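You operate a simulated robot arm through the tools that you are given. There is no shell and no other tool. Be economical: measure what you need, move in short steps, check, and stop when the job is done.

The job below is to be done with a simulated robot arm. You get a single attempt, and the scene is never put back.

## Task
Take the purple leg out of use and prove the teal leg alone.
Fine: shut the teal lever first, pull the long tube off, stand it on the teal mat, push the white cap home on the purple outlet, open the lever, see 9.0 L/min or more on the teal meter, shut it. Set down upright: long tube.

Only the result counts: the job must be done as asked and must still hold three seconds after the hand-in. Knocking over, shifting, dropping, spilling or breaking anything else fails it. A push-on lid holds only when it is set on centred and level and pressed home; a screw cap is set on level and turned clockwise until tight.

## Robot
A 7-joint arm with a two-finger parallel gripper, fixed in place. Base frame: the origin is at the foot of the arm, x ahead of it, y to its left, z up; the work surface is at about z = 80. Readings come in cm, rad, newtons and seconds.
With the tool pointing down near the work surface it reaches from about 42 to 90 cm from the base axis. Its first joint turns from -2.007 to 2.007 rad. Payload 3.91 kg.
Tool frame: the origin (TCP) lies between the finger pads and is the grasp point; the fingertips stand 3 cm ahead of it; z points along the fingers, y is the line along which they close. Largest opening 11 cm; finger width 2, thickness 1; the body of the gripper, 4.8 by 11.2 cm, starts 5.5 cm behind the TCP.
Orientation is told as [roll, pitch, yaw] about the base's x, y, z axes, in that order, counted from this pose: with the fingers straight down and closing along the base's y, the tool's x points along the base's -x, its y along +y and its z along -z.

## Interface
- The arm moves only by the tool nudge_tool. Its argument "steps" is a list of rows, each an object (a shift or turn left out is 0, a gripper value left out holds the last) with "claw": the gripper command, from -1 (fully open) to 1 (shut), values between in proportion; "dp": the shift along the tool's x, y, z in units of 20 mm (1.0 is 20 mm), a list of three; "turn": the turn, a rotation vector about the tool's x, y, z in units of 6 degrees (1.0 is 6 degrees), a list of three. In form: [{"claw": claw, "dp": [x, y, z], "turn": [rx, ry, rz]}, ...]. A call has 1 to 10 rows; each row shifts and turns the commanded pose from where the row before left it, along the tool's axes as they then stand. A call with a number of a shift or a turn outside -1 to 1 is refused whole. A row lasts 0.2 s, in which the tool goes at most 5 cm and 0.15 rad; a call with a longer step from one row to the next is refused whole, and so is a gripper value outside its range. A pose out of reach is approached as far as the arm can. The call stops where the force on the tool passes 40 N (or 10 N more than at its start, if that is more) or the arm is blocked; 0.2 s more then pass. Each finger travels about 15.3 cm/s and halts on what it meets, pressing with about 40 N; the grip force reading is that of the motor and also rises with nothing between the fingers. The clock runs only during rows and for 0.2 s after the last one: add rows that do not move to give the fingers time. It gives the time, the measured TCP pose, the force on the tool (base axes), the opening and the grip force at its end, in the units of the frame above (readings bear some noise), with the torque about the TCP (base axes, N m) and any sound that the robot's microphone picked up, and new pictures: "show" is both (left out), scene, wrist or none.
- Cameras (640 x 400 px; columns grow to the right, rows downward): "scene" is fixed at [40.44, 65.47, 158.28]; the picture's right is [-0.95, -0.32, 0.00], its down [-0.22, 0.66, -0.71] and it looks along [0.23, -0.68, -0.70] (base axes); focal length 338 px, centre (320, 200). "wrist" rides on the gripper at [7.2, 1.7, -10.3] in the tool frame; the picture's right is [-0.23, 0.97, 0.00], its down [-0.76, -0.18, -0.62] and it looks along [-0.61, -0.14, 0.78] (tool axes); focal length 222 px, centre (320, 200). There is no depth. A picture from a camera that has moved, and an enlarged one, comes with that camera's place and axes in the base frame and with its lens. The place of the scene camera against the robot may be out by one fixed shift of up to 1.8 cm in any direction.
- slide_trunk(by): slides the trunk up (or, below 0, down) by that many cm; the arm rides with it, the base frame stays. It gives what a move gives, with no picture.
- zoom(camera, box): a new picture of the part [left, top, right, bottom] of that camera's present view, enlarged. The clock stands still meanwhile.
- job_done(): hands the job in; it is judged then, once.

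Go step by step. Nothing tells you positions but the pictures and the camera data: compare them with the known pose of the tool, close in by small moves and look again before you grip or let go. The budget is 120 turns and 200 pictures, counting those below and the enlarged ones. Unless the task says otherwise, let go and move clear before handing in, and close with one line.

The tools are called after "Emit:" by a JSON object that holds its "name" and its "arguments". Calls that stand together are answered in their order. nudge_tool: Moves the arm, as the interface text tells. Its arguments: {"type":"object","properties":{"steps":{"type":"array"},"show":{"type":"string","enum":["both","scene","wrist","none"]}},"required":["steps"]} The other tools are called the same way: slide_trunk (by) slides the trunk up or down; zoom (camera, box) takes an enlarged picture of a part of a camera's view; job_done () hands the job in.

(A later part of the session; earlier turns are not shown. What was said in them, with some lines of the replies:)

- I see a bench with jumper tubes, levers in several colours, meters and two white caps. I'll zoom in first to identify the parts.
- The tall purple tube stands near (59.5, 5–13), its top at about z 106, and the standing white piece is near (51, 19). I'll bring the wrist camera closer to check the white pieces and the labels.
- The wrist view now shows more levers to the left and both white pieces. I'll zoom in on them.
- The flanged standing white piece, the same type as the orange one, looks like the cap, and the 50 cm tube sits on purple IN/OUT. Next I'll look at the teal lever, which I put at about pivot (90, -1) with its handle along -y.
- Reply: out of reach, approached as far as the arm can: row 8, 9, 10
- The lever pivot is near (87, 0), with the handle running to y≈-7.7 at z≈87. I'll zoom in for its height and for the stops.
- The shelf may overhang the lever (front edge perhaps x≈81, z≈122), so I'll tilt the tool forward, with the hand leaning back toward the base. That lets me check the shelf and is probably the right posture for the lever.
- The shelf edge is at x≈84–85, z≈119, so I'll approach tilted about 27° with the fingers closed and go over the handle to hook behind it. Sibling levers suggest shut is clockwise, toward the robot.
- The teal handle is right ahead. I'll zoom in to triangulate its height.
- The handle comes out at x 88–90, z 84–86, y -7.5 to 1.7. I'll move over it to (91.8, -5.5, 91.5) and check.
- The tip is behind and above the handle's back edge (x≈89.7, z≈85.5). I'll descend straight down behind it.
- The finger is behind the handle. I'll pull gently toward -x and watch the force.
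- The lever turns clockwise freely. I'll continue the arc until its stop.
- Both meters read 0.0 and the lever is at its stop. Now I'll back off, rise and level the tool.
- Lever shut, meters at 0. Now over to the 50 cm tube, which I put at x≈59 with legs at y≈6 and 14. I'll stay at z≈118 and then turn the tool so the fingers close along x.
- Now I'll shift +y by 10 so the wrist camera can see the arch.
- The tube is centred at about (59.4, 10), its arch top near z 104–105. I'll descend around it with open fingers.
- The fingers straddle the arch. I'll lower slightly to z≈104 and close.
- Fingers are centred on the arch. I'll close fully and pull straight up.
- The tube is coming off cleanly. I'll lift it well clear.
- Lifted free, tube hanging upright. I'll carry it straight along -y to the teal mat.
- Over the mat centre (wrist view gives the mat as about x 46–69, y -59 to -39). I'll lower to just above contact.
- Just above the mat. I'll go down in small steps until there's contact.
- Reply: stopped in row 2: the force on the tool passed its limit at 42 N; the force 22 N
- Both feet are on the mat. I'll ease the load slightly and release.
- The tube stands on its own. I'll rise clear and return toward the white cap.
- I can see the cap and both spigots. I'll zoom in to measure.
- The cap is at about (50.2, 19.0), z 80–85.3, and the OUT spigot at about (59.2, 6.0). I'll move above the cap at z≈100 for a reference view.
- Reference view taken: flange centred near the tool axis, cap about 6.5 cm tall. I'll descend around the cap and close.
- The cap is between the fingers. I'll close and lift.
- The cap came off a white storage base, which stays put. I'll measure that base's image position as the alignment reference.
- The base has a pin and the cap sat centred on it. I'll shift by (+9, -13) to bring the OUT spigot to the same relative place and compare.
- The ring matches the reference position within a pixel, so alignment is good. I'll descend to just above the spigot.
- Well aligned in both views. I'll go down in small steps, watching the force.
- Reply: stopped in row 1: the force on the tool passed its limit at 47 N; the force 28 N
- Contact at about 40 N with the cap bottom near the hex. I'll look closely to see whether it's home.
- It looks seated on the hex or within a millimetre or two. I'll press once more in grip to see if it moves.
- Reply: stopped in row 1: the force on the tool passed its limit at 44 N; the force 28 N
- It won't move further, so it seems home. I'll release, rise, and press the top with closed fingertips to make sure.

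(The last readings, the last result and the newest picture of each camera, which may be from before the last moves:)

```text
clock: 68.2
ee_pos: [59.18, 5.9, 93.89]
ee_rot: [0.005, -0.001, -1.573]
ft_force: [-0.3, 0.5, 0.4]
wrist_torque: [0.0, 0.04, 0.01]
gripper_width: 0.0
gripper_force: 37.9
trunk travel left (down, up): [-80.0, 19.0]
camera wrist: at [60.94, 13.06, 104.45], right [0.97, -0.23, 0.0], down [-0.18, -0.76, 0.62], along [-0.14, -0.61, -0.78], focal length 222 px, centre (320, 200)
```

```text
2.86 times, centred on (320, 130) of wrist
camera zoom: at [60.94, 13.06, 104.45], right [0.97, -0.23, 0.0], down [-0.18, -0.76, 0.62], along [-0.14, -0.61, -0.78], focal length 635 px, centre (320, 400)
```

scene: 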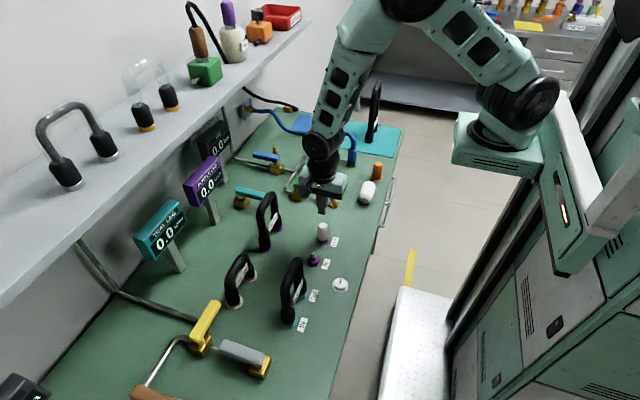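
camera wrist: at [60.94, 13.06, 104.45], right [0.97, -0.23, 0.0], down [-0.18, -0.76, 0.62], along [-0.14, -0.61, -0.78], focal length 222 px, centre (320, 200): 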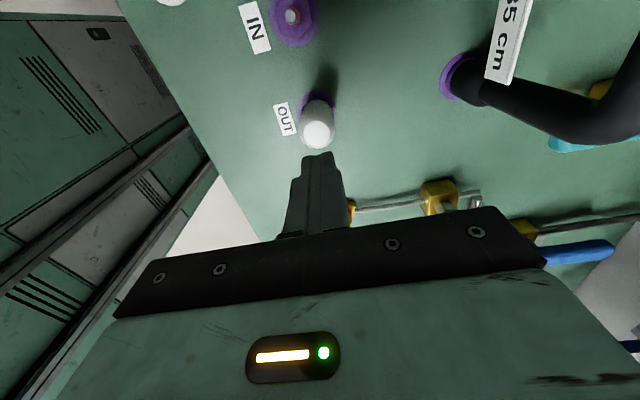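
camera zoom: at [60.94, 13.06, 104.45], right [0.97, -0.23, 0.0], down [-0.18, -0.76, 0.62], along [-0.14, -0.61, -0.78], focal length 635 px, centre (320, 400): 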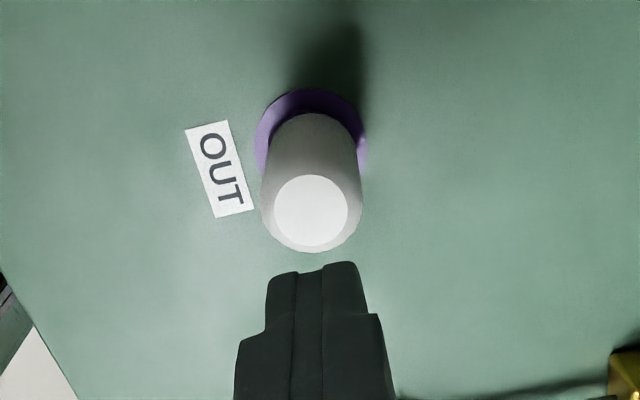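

The cap stands level and centred. Now I'll press on its top.

Emit:
{"name": "nudge_tool", "arguments": {"steps": [{"dp": [0, 0, 0.7]}, {"dp": [0, 0, 0.6]}, {"dp": [0, 0, 0.2]}, {"dp": [0, 0, 0.15]}, {"dp": [0, 0, 0.15]}, {"dp": [0, 0, 0.1]}, {"dp": [0, 0, 0.1]}, {"dp": [0, 0, 0.1]}, {"dp": [0, 0, 0.1]}], "show": "none"}}

Emit:
{"name": "nudge_tool", "arguments": {"steps": [{"dp": [0, 0, 0.1]}, {"dp": [0, 0, 0.1]}, {"dp": [0, 0, 0.1]}], "show": "none"}}

Emit:
{"name": "zoom", "arguments": {"camera": "scene", "box": [305, 205, 345, 250]}}

```text
clock: 70.2
ee_pos: [59.37, 5.92, 89.51]
ee_rot: [0.006, -0.001, -1.574]
ft_force: [0.8, 0.1, 0.6]
wrist_torque: [0.01, -0.03, 0.0]
gripper_width: 0.0
gripper_force: 37.3
trunk travel left (down, up): [-80.0, 19.0]
```

```text
clock: 71.0
ee_pos: [59.4, 5.97, 88.97]
ee_rot: [0.008, 0.0, -1.574]
ft_force: [-1.1, -2.4, 14.7]
wrist_torque: [-0.07, 0.05, 0.01]
gripper_width: 0.0
gripper_force: 37.7
trunk travel left (down, up): [-80.0, 19.0]
```

```text
8.89 times, centred on (325, 228) of scene
camera zoom: at [40.44, 65.47, 158.28], right [-0.95, -0.32, 0.0], down [-0.22, 0.66, -0.71], along [0.23, -0.68, -0.7], focal length 3004 px, centre (276, -44)
```

zoom: 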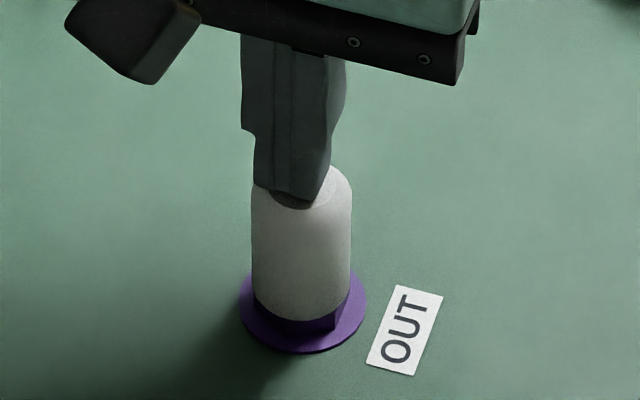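

Emit:
{"name": "nudge_tool", "arguments": {"steps": [{"dp": [0, 0, 0.1]}, {"dp": [0, 0, 0.1]}, {"dp": [0, 0, 0.1]}, {"dp": [0, 0, 0.1]}], "show": "none"}}

Emit:
{"name": "nudge_tool", "arguments": {"steps": [{"dp": [0, 0, 0.06]}, {"dp": [0, 0, 0.06]}, {"dp": [0, 0, 0.06]}], "show": "none"}}

Emit:
{"name": "zoom", "arguments": {"camera": "scene", "box": [305, 205, 345, 250]}}

```text
clock: 71.5
ee_pos: [59.42, 6.03, 88.93]
ee_rot: [0.012, 0.003, -1.573]
ft_force: [-4.7, -2.4, 27.6]
wrist_torque: [-0.15, 0.22, -0.02]
gripper_width: 0.0
gripper_force: 37.7
trunk travel left (down, up): [-80.0, 19.0]
stopped in row 2: the force on the tool passed its limit at 45 N (the readings are from after the stop); the commanded pose is now the measured one
```

```text
clock: 71.9
ee_pos: [59.46, 5.99, 89.04]
ee_rot: [0.01, 0.003, -1.573]
ft_force: [-5.5, -3.2, 26.7]
wrist_torque: [-0.18, 0.28, -0.01]
gripper_width: 0.0
gripper_force: 37.9
trunk travel left (down, up): [-80.0, 19.0]
stopped in row 1: the force on the tool passed its limit at 43 N (the readings are from after the stop); the commanded pose is now the measured one
```

```text
8.89 times, centred on (325, 228) of scene
camera zoom: at [40.44, 65.47, 158.28], right [-0.95, -0.32, 0.0], down [-0.22, 0.66, -0.71], along [0.23, -0.68, -0.7], focal length 3004 px, centre (276, -44)
```

zoom: 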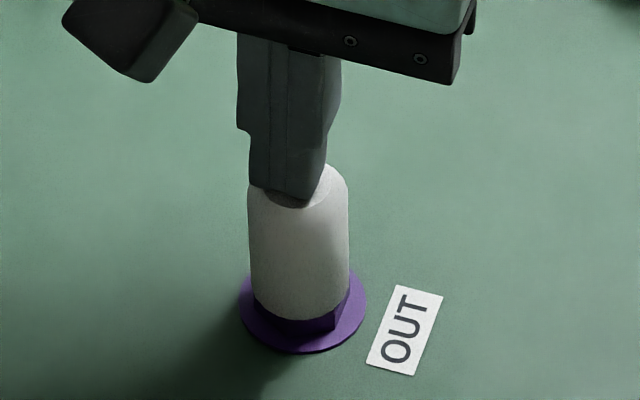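

Firmly stopped. I'll lift off and check that the cap is still level.

Emit:
{"name": "nudge_tool", "arguments": {"steps": [{"dp": [0, 0, -0.5]}, {"dp": [0, 0, -1]}, {"dp": [0, 0, -1]}, {"dp": [0, 0, -1]}, {"dp": [0, 0, -1]}, {"dp": [0, 0, -1]}], "show": "wrist"}}

Emit:
{"name": "zoom", "arguments": {"camera": "scene", "box": [305, 205, 345, 250]}}

Emit:
{"name": "zoom", "arguments": {"camera": "wrist", "box": [260, 50, 380, 170]}}

```text
clock: 73.3
ee_pos: [59.46, 5.93, 99.75]
ee_rot: [0.008, 0.001, -1.572]
ft_force: [1.3, -0.5, 0.2]
wrist_torque: [0.0, 0.01, 0.01]
gripper_width: 0.0
gripper_force: 38.0
trunk travel left (down, up): [-80.0, 19.0]
camera wrist: at [61.1, 13.08, 110.38], right [0.97, -0.23, 0.01], down [-0.19, -0.76, 0.62], along [-0.14, -0.61, -0.78], focal length 222 px, centre (320, 200)
```

wrist: 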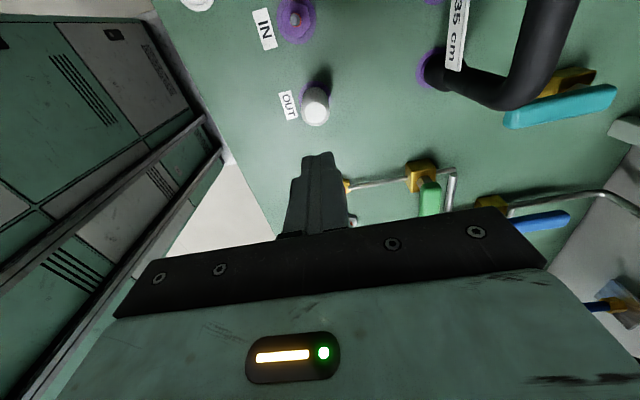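

```text
8.89 times, centred on (325, 228) of scene
camera zoom: at [40.44, 65.47, 158.28], right [-0.95, -0.32, 0.0], down [-0.22, 0.66, -0.71], along [0.23, -0.68, -0.7], focal length 3004 px, centre (276, -44)
```

zoom: 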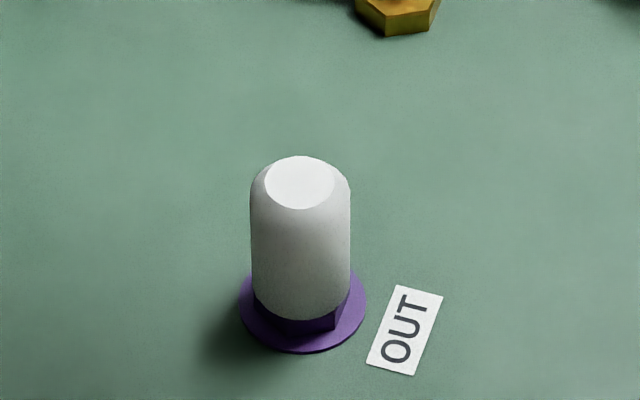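

```text
3.33 times, centred on (320, 110) of wrist
camera zoom: at [61.1, 13.08, 110.38], right [0.97, -0.23, 0.01], down [-0.19, -0.76, 0.62], along [-0.14, -0.61, -0.78], focal length 740 px, centre (320, 500)
```

zoom: 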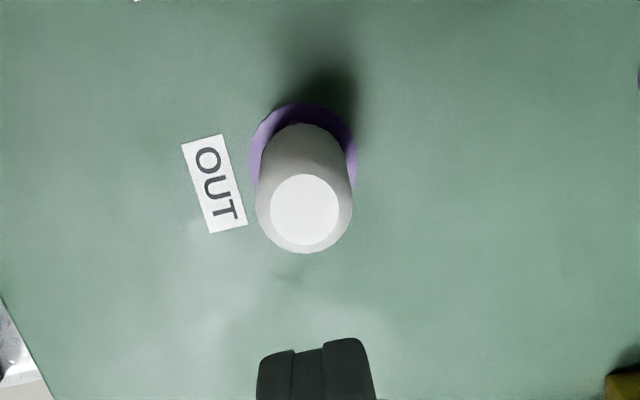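

The cap is home and level. Next is the lever, whose handle now points toward -x from pivot (89, 0). I'll go to a clear staging pose, restore yaw 0 and tilt as before, keeping clear of the 35 cm tube.

Emit:
{"name": "nudge_tool", "arguments": {"steps": [{"dp": [0, 0, -1]}, {"dp": [0, 0, -1]}, {"dp": [0, 0, -1]}, {"dp": [-1, 0.5, -1]}, {"dp": [-1, 0.5, -1]}, {"dp": [-1, 0.5, -1]}, {"dp": [-1, 0.5, -0.7]}, {"dp": [-1, 0.5, 0]}, {"dp": [-1, 0.5, 0]}, {"dp": [-0.8, 0.5, 0]}], "show": "none"}}

Emit:
{"name": "nudge_tool", "arguments": {"steps": [{"turn": [0, 0, -1]}, {"turn": [0, 0, -1]}, {"turn": [0, 0, -1]}, {"turn": [0, 0, -1]}, {"turn": [0, 0, -1]}, {"turn": [0, 0, -1]}, {"turn": [0, 0, -1]}, {"turn": [0, 0, -1]}, {"turn": [0, 0, -1]}, {"turn": [0, 0, -1]}], "show": "none"}}

Emit:
{"name": "nudge_tool", "arguments": {"steps": [{"turn": [0, 0, -1]}, {"turn": [0, 0, -1]}, {"turn": [0, 0, -1]}, {"turn": [0, 0, -1]}, {"turn": [0, 0, -1]}, {"turn": [0, -1, 0], "claw": -0.636}, {"turn": [0, -1, 0]}, {"turn": [0, -1, 0]}, {"turn": [0, -1, 0]}, {"turn": [0, -0.5, 0]}], "show": "both"}}

```text
clock: 75.5
ee_pos: [66.16, -7.69, 113.31]
ee_rot: [0.013, 0.002, -1.573]
ft_force: [-0.5, -0.4, -1.0]
wrist_torque: [-0.02, -0.05, 0.02]
gripper_width: 0.01
gripper_force: 38.0
trunk travel left (down, up): [-80.0, 19.0]
```

```text
clock: 77.7
ee_pos: [66.33, -7.66, 113.28]
ee_rot: [0.007, -0.007, -0.524]
ft_force: [0.1, 0.1, 0.2]
wrist_torque: [0.03, 0.01, -0.02]
gripper_width: 0.0
gripper_force: 37.4
trunk travel left (down, up): [-80.0, 19.0]
```

```text
clock: 79.9
ee_pos: [66.2, -7.65, 113.24]
ee_rot: [0.0, -0.481, -0.004]
ft_force: [1.0, 0.5, 0.0]
wrist_torque: [-0.02, 0.01, 0.01]
gripper_width: 9.0
gripper_force: 0.0
trunk travel left (down, up): [-80.0, 19.0]
camera wrist: at [55.0, -6.01, 119.22], right [0.2, 0.97, 0.11], down [0.39, -0.18, 0.9], along [0.9, -0.14, -0.41], focal length 222 px, centre (320, 200)
```

scene: 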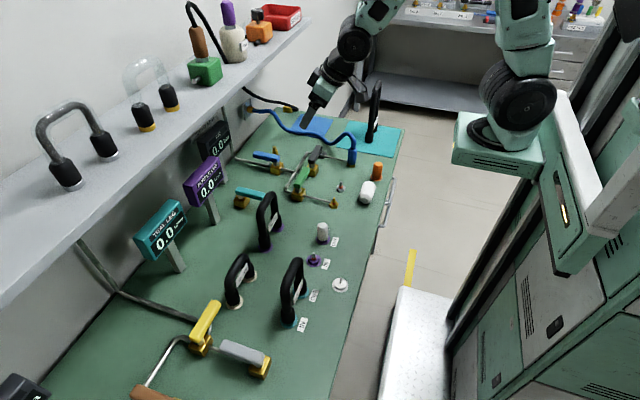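
wrist: 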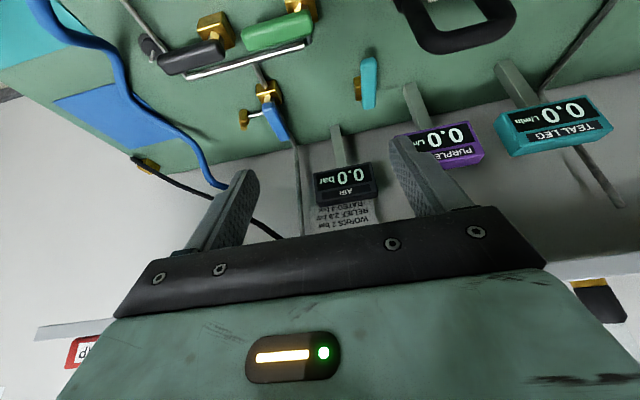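

The handle points toward the robot. I'll descend with a 9 cm opening, using the +y finger as pusher on the handle's +y side.

Emit:
{"name": "nudge_tool", "arguments": {"steps": [{"dp": [-0.18, 0.2, 0.95]}, {"dp": [-0.18, 0.2, 0.95]}, {"dp": [-0.18, 0.2, 0.95]}, {"dp": [-0.18, 0.2, 0.95]}, {"dp": [-0.18, 0.2, 0.95]}, {"dp": [-0.18, 0.2, 0.95]}, {"dp": [-0.18, 0.2, 0.95]}, {"dp": [-0.18, 0.2, 0.95]}, {"dp": [-0.18, 0.2, 0.95]}, {"dp": [-0.18, 0.2, 0.95]}], "show": "none"}}

Emit:
{"name": "nudge_tool", "arguments": {"steps": [{"dp": [-0.17, 0.2, 0.93]}, {"dp": [-0.17, 0.2, 0.93]}, {"dp": [-0.17, 0.2, 0.93]}, {"dp": [-0.17, 0.13, 0.93]}], "show": "both"}}

Emit:
{"name": "zoom", "arguments": {"camera": "scene", "box": [200, 140, 300, 240]}}

```text
clock: 82.1
ee_pos: [78.38, -3.83, 98.26]
ee_rot: [0.002, -0.482, -0.004]
ft_force: [-0.7, -0.5, 0.1]
wrist_torque: [-0.02, -0.01, 0.0]
gripper_width: 9.03
gripper_force: 0.0
trunk travel left (down, up): [-80.0, 19.0]
```

```text
clock: 83.1
ee_pos: [83.06, -2.2, 92.45]
ee_rot: [0.003, -0.482, -0.003]
ft_force: [-0.4, -0.4, 0.8]
wrist_torque: [0.01, 0.01, 0.0]
gripper_width: 9.01
gripper_force: 0.0
trunk travel left (down, up): [-80.0, 19.0]
camera wrist: at [71.81, -0.62, 98.36], right [0.2, 0.97, 0.11], down [0.39, -0.18, 0.9], along [0.9, -0.14, -0.41], focal length 222 px, centre (320, 200)
```

scene: 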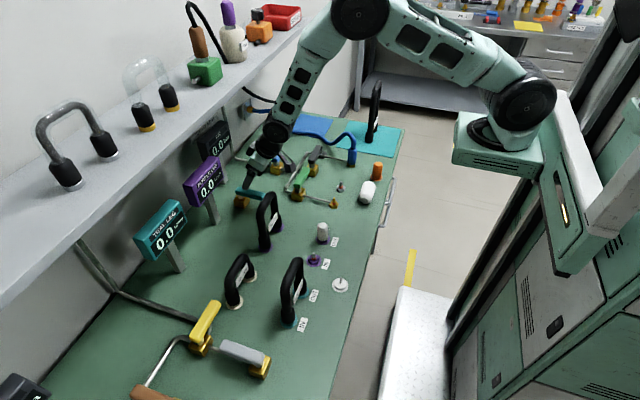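
wrist: 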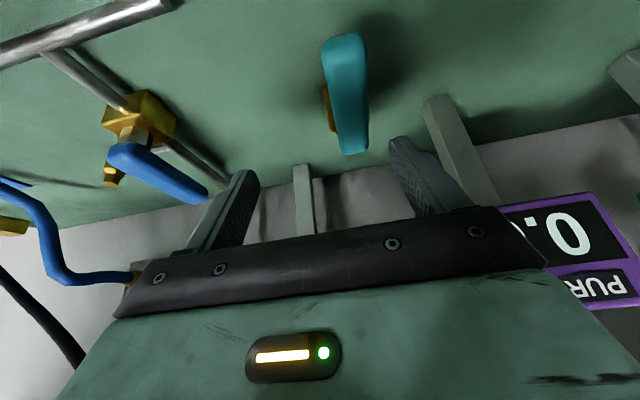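

```text
4.00 times, centred on (250, 190) of scene
camera zoom: at [40.44, 65.47, 158.28], right [-0.95, -0.32, 0.0], down [-0.22, 0.66, -0.71], along [0.23, -0.68, -0.7], focal length 1352 px, centre (600, 240)
```

zoom: 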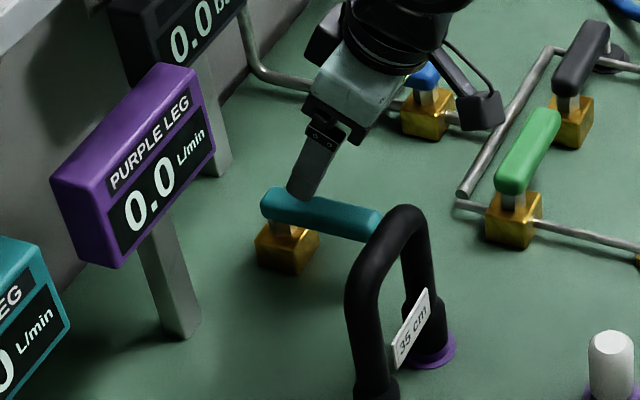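

The handle's centreline is y≈0.6. I'll descend with the finger's inner face at y≈2.6, staying clear of the 35 cm tube.

Emit:
{"name": "nudge_tool", "arguments": {"steps": [{"dp": [0.5, 0.15, 0.885]}, {"dp": [0.5, 0, 0.885]}, {"dp": [0.5, 0, 0.885]}], "show": "both"}}

Emit:
{"name": "zoom", "arguments": {"camera": "scene", "box": [200, 140, 300, 240]}}

```text
clock: 83.9
ee_pos: [82.77, -1.81, 86.23]
ee_rot: [0.001, -0.482, -0.003]
ft_force: [-0.6, -0.4, 0.6]
wrist_torque: [0.0, 0.01, 0.0]
gripper_width: 9.0
gripper_force: 0.0
trunk travel left (down, up): [-80.0, 19.0]
camera wrist: at [71.59, -0.22, 92.16], right [0.2, 0.97, 0.11], down [0.39, -0.18, 0.9], along [0.9, -0.14, -0.41], focal length 222 px, centre (320, 200)
```

scene: 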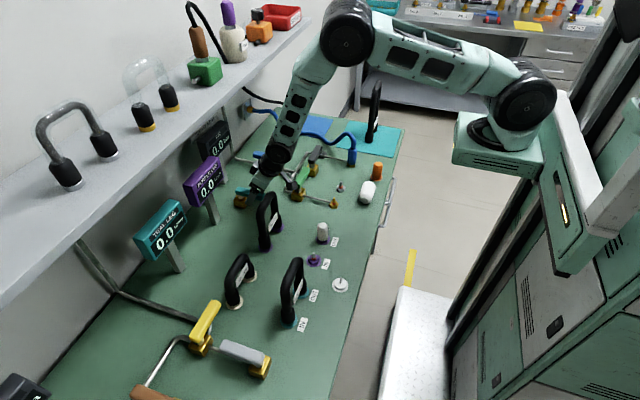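
wrist: 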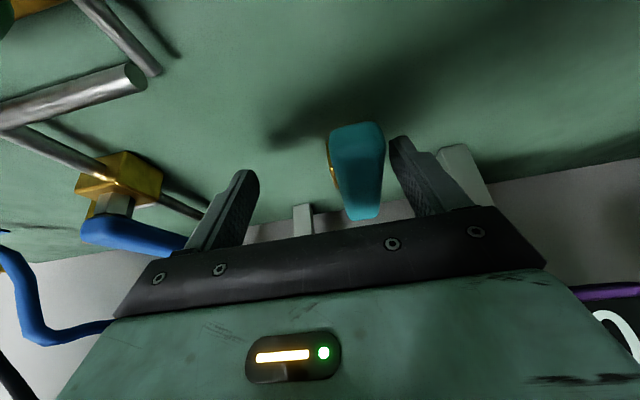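

```text
4.00 times, centred on (250, 190) of scene
camera zoom: at [40.44, 65.47, 158.28], right [-0.95, -0.32, 0.0], down [-0.22, 0.66, -0.71], along [0.23, -0.68, -0.7], focal length 1352 px, centre (600, 240)
```

zoom: 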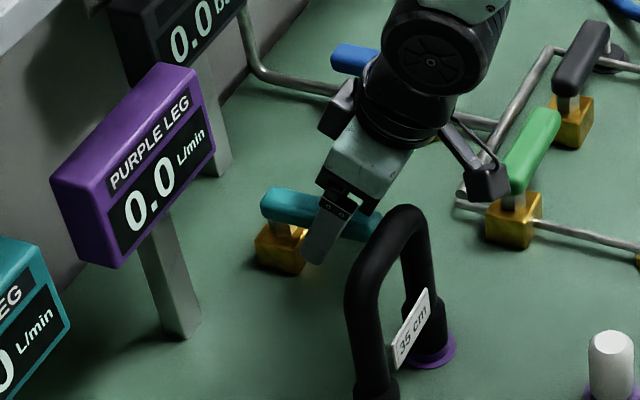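

The finger is beside the handle. I'll push it toward -y along an arc for the first ~40°, then narrow the opening to stay clear of the blue lever.

Emit:
{"name": "nudge_tool", "arguments": {"steps": [{"dp": [0, -0.645, 0]}, {"dp": [0.066, -0.635, -0.035]}, {"dp": [0.066, -0.635, -0.035]}, {"dp": [-0.089, -0.455, 0.046]}, {"claw": -0.091, "dp": [0, 0.75, 0]}, {}], "show": "both"}}

```text
clock: 85.3
ee_pos: [82.71, -5.17, 86.02]
ee_rot: [0.001, -0.481, -0.003]
ft_force: [0.6, -0.7, 0.2]
wrist_torque: [-0.02, 0.01, 0.0]
gripper_width: 6.0
gripper_force: 0.0
trunk travel left (down, up): [-80.0, 19.0]
camera wrist: at [71.45, -3.45, 92.01], right [0.2, 0.97, 0.11], down [0.39, -0.18, 0.9], along [0.9, -0.14, -0.41], focal length 222 px, centre (320, 200)
```

scene: 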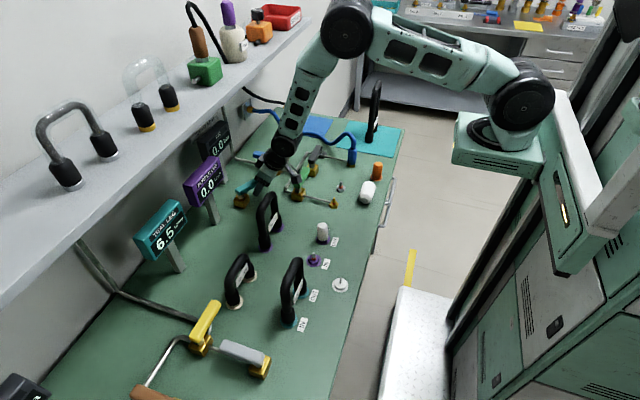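
wrist: 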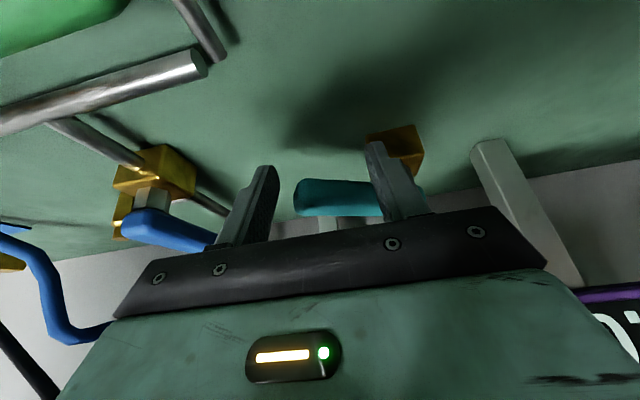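

The teal meter is already at 6.5 and purple stays at 0.0. I'll continue the arc to fully open.

Emit:
{"name": "nudge_tool", "arguments": {"steps": [{"dp": [-0.37, -0.8, 0.19]}, {"dp": [-0.34, -0.35, 0.18]}, {"dp": [-0.34, -0.35, 0.18]}, {"dp": [-0.44, -0.25, 0.23]}, {"dp": [-0.13, 0, 0.07]}], "show": "both"}}

Emit:
{"name": "zoom", "arguments": {"camera": "scene", "box": [130, 130, 290, 270]}}

```text
clock: 86.5
ee_pos: [85.37, -8.36, 85.23]
ee_rot: [0.003, -0.456, 0.001]
ft_force: [-5.1, 1.1, -3.1]
wrist_torque: [-0.06, 0.09, 0.2]
gripper_width: 6.01
gripper_force: 0.0
trunk travel left (down, up): [-80.0, 19.0]
stopped in row 5: the force on the tool passed its limit at 44 N (the readings are from after the stop); the commanded pose is now the measured one
camera wrist: at [74.23, -6.81, 91.53], right [0.2, 0.97, 0.1], down [0.41, -0.18, 0.89], along [0.89, -0.14, -0.43], focal length 222 px, centre (320, 200)
```

scene: 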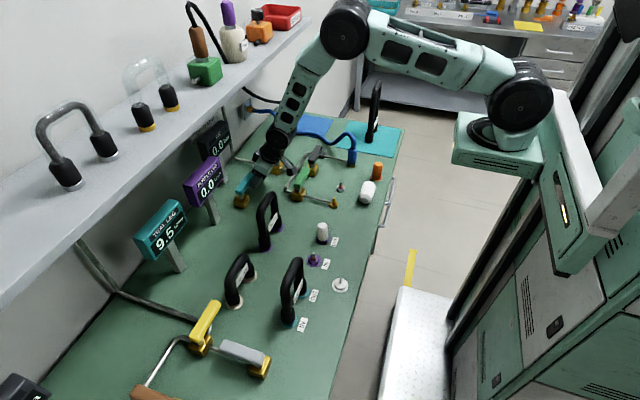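
wrist: 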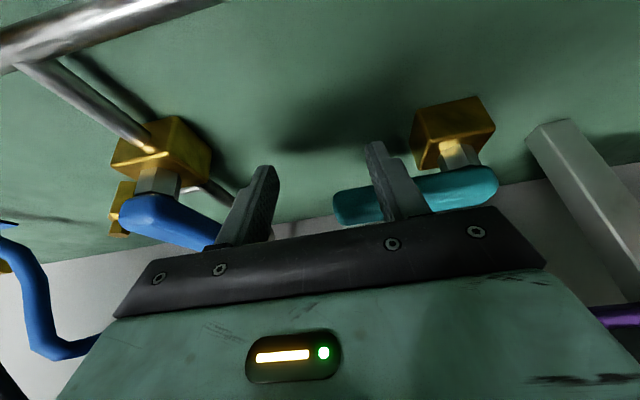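

```text
2.86 times, centred on (210, 200) of scene
camera zoom: at [40.44, 65.47, 158.28], right [-0.95, -0.32, 0.0], down [-0.22, 0.66, -0.71], along [0.23, -0.68, -0.7], focal length 966 px, centre (634, 200)
```

zoom: 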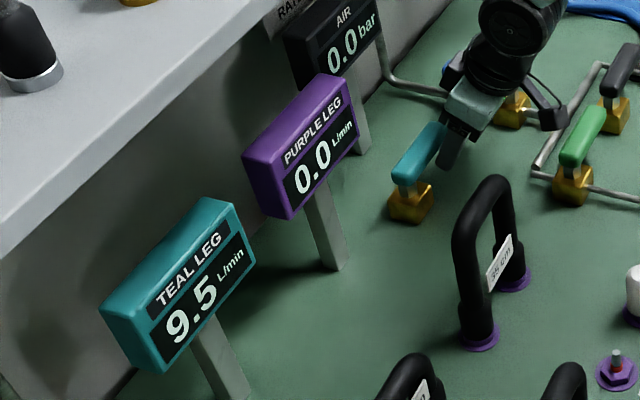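

The teal meter shows 9.5 L/min with purple at 0.0, so the proof is good. I'll back off, rise and close the fingers so I can shut the lever as before.

Emit:
{"name": "nudge_tool", "arguments": {"steps": [{"dp": [0.67, 0, -0.33]}, {"dp": [-0.4, 0, -0.8]}, {"dp": [-0.4, 0, -0.8]}, {"dp": [-0.4, 0, -0.8]}, {"dp": [-0.34, 0, -0.74]}, {"claw": 1}, {}, {}], "show": "both"}}

Emit:
{"name": "zoom", "arguments": {"camera": "scene", "box": [130, 130, 290, 270]}}

```text
clock: 88.3
ee_pos: [83.94, -8.54, 92.4]
ee_rot: [0.0, -0.459, 0.004]
ft_force: [0.8, 0.5, 0.5]
wrist_torque: [0.01, -0.01, 0.0]
gripper_width: 0.0
gripper_force: 38.1
trunk travel left (down, up): [-80.0, 19.0]
camera wrist: at [72.84, -6.9, 98.65], right [0.2, 0.97, 0.1], down [0.41, -0.18, 0.9], along [0.89, -0.14, -0.43], focal length 222 px, centre (320, 200)
```

scene: 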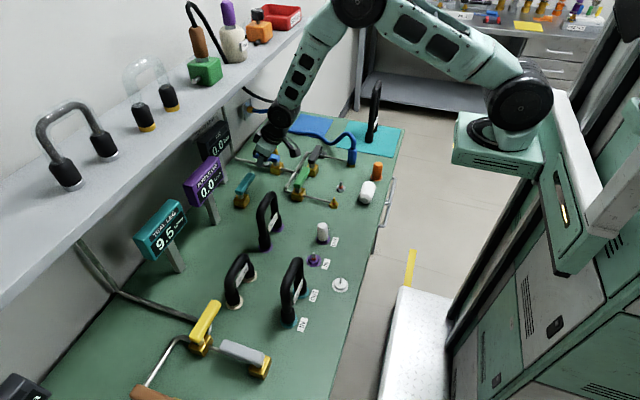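
wrist: 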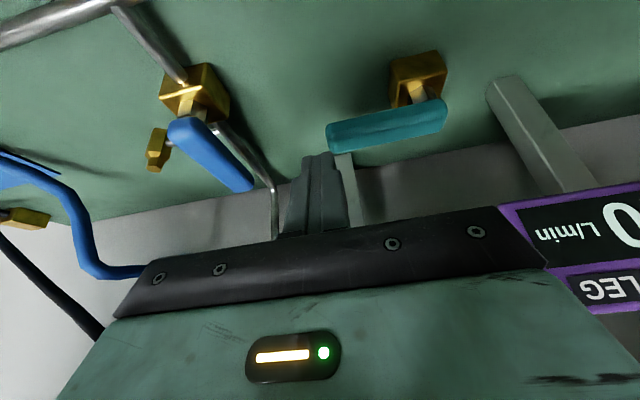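

```text
2.86 times, centred on (210, 200) of scene
camera zoom: at [40.44, 65.47, 158.28], right [-0.95, -0.32, 0.0], down [-0.22, 0.66, -0.71], along [0.23, -0.68, -0.7], focal length 966 px, centre (634, 200)
```

zoom: 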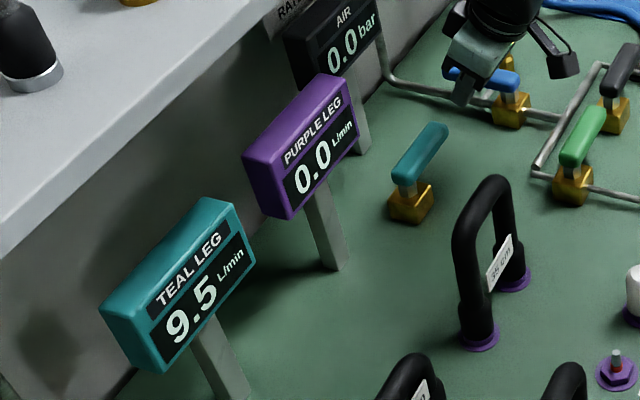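

Steady at 9.5. Now I'll hook behind the handle again, at the same position as before.

Emit:
{"name": "nudge_tool", "arguments": {"steps": [{"dp": [-0.83, 0.39, 0.535]}, {"dp": [-0.83, 0.39, 0.535]}, {"dp": [-0.83, 0.39, 0.535]}, {"dp": [-0.83, 0.39, 0.535]}, {}, {"dp": [0.4, 0, 0.807]}, {"dp": [0.4, 0, 0.807]}, {"dp": [0.4, 0, 0.807]}], "show": "wrist"}}

```text
clock: 90.1
ee_pos: [91.86, -5.23, 85.99]
ee_rot: [0.002, -0.46, 0.001]
ft_force: [-0.4, -1.3, -0.3]
wrist_torque: [0.0, 0.07, 0.01]
gripper_width: 0.0
gripper_force: 38.1
trunk travel left (down, up): [-80.0, 19.0]
camera wrist: at [80.75, -3.7, 92.24], right [0.2, 0.97, 0.1], down [0.41, -0.18, 0.9], along [0.89, -0.14, -0.43], focal length 222 px, centre (320, 200)
```

wrist: 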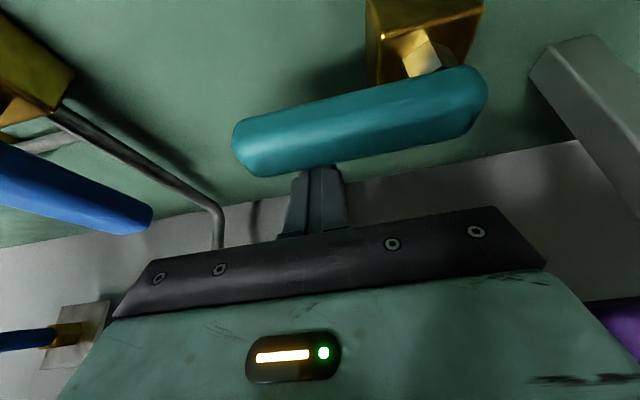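

Hooked as before; I'll sweep the lever back to its shut stop.

Emit:
{"name": "nudge_tool", "arguments": {"steps": [{"dp": [0.46, 0, -0.227]}, {"dp": [0.46, 0, -0.227]}, {"dp": [0.46, -0.07, -0.227]}, {"dp": [0.557, 0, -0.275]}, {"dp": [0.557, 0.03, -0.275]}, {"dp": [0.415, 0.26, -0.205]}, {"dp": [0.415, 0.26, -0.205]}, {"dp": [0.49, 0.6, -0.24]}, {"dp": [0.357, 0.7, -0.176]}], "show": "both"}}

Emit:
{"name": "zoom", "arguments": {"camera": "scene", "box": [130, 130, 290, 270]}}

```text
clock: 92.1
ee_pos: [82.34, -2.01, 86.32]
ee_rot: [-0.001, -0.461, -0.004]
ft_force: [4.9, -10.7, -0.6]
wrist_torque: [0.01, 0.02, -0.09]
gripper_width: 0.0
gripper_force: 37.9
trunk travel left (down, up): [-80.0, 19.0]
camera wrist: at [71.28, -0.5, 92.41], right [0.21, 0.97, 0.1], down [0.4, -0.18, 0.9], along [0.89, -0.14, -0.43], focal length 222 px, centre (320, 200)
```

scene: 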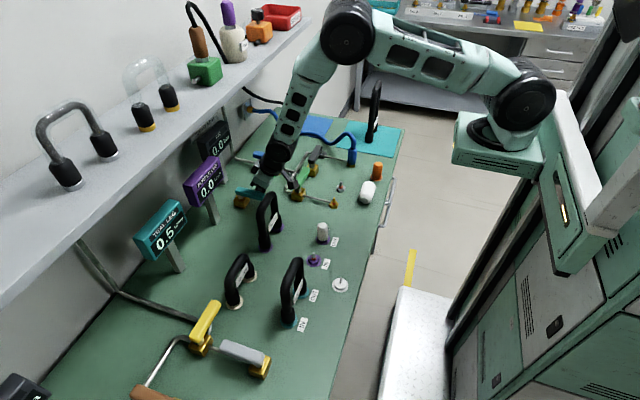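
wrist: 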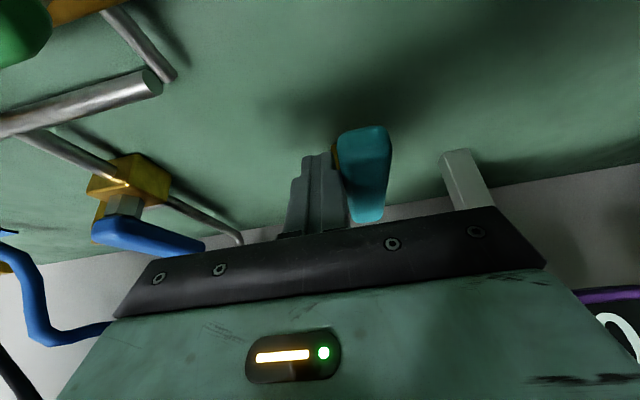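

```text
2.86 times, centred on (210, 200) of scene
camera zoom: at [40.44, 65.47, 158.28], right [-0.95, -0.32, 0.0], down [-0.22, 0.66, -0.71], along [0.23, -0.68, -0.7], focal length 966 px, centre (634, 200)
```

zoom: 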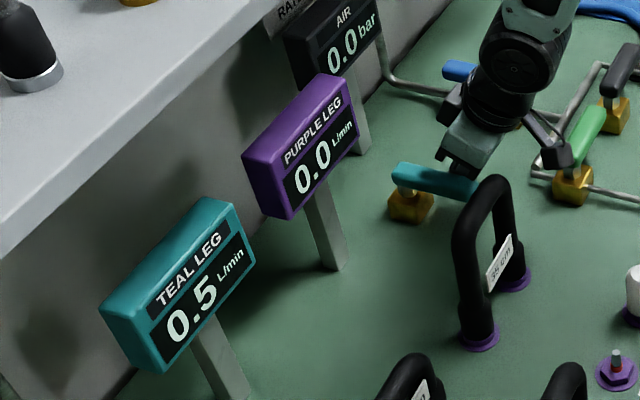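

The meter reads 0.5: either it's still decaying or the lever isn't quite shut. I'll push a little further toward +y.

Emit:
{"name": "nudge_tool", "arguments": {"steps": [{"dp": [0, 0.1, 0]}, {"dp": [0, 0.1, 0]}, {"dp": [0, 0.1, 0]}, {}], "show": "none"}}

Emit:
{"name": "zoom", "arguments": {"camera": "scene", "box": [130, 130, 290, 270]}}

```text
clock: 92.8
ee_pos: [82.29, -2.16, 86.17]
ee_rot: [-0.009, -0.457, -0.004]
ft_force: [-0.8, -10.8, 2.4]
wrist_torque: [0.08, 0.07, 0.14]
gripper_width: 0.01
gripper_force: 37.7
trunk travel left (down, up): [-80.0, 19.0]
stopped in row 3: the force on the tool passed its limit at 42 N (the readings are from after the stop); the commanded pose is now the measured one
```

```text
2.86 times, centred on (210, 200) of scene
camera zoom: at [40.44, 65.47, 158.28], right [-0.95, -0.32, 0.0], down [-0.22, 0.66, -0.71], along [0.23, -0.68, -0.7], focal length 966 px, centre (634, 200)
```

zoom: 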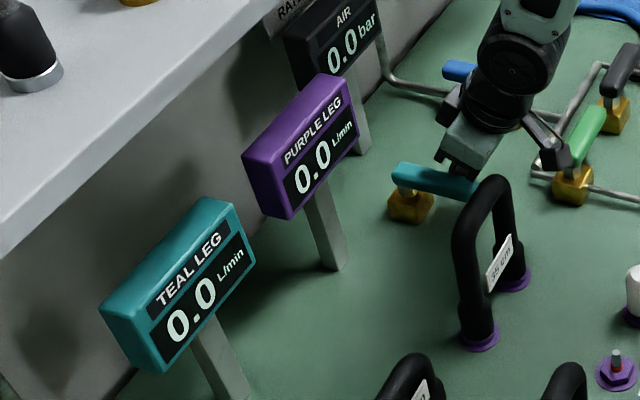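

The teal meter now reads 0.0, with the lever hard on its shut stop. I'll back away and do a final check.

Emit:
{"name": "nudge_tool", "arguments": {"steps": [{"dp": [0, -0.6, 0]}, {"dp": [0, -0.4, -1]}, {"dp": [0, -0.4, -1]}, {"dp": [0, -0.4, -1]}, {"dp": [0, -0.4, -1]}, {"dp": [0, -0.4, -1]}, {"dp": [0, -0.4, -1]}, {"dp": [0, 0, -1]}, {"dp": [0, 0, -1]}, {"dp": [0, 0, -1]}], "show": "scene"}}

Emit:
{"name": "zoom", "arguments": {"camera": "scene", "box": [130, 130, 360, 300]}}

Emit:
{"name": "zoom", "arguments": {"camera": "scene", "box": [300, 60, 420, 260]}}

```text
clock: 95.0
ee_pos: [74.48, -7.84, 102.21]
ee_rot: [-0.006, -0.459, -0.002]
ft_force: [0.1, -0.2, 0.1]
wrist_torque: [-0.03, 0.01, 0.0]
gripper_width: 0.0
gripper_force: 37.4
trunk travel left (down, up): [-80.0, 19.0]
```

scene: 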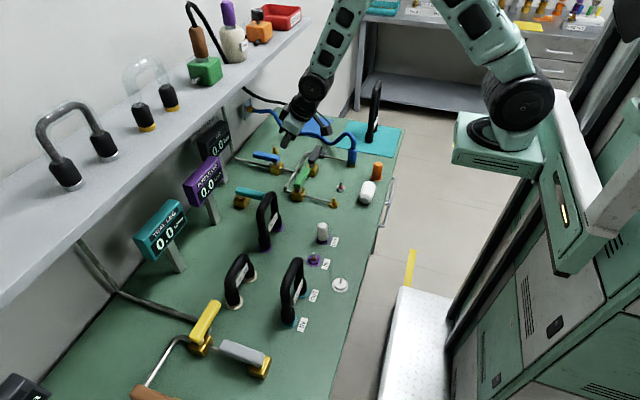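

```text
2.35 times, centred on (245, 215) of scene
camera zoom: at [40.44, 65.47, 158.28], right [-0.95, -0.32, 0.0], down [-0.22, 0.66, -0.71], along [0.23, -0.68, -0.7], focal length 795 px, centre (496, 165)
```

zoom: 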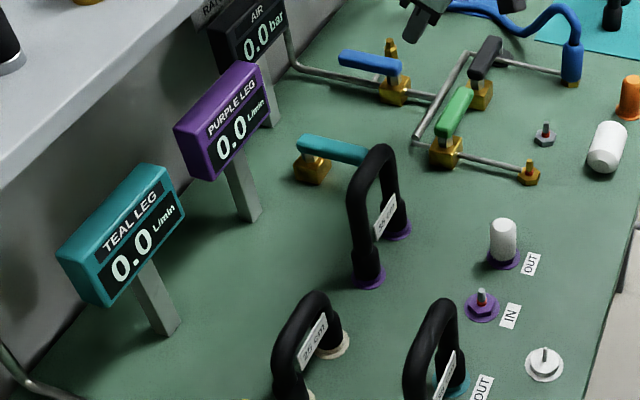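

```text
2.00 times, centred on (360, 160) of scene
camera zoom: at [40.44, 65.47, 158.28], right [-0.95, -0.32, 0.0], down [-0.22, 0.66, -0.71], along [0.23, -0.68, -0.7], focal length 676 px, centre (240, 280)
```

zoom: 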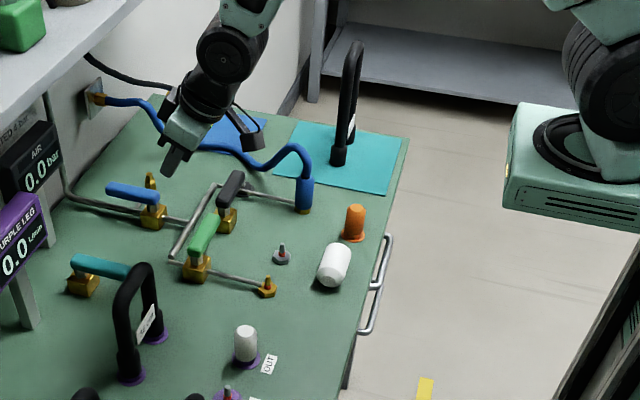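

Both meters read 0.0, the cap is home on purple OUT, and the long tube stands upright on the teal mat with the arm clear. Handing in.

Emit:
{"name": "job_done", "arguments": {}}

```text
The job is handed in.
```

The job is done and handed in. With the long tube standing upright on the teal mat and the white cap pressed home on the purple outlet, the teal leg alone read 9.5 L/min, and the teal lever is shut again with both meters at 0.0.
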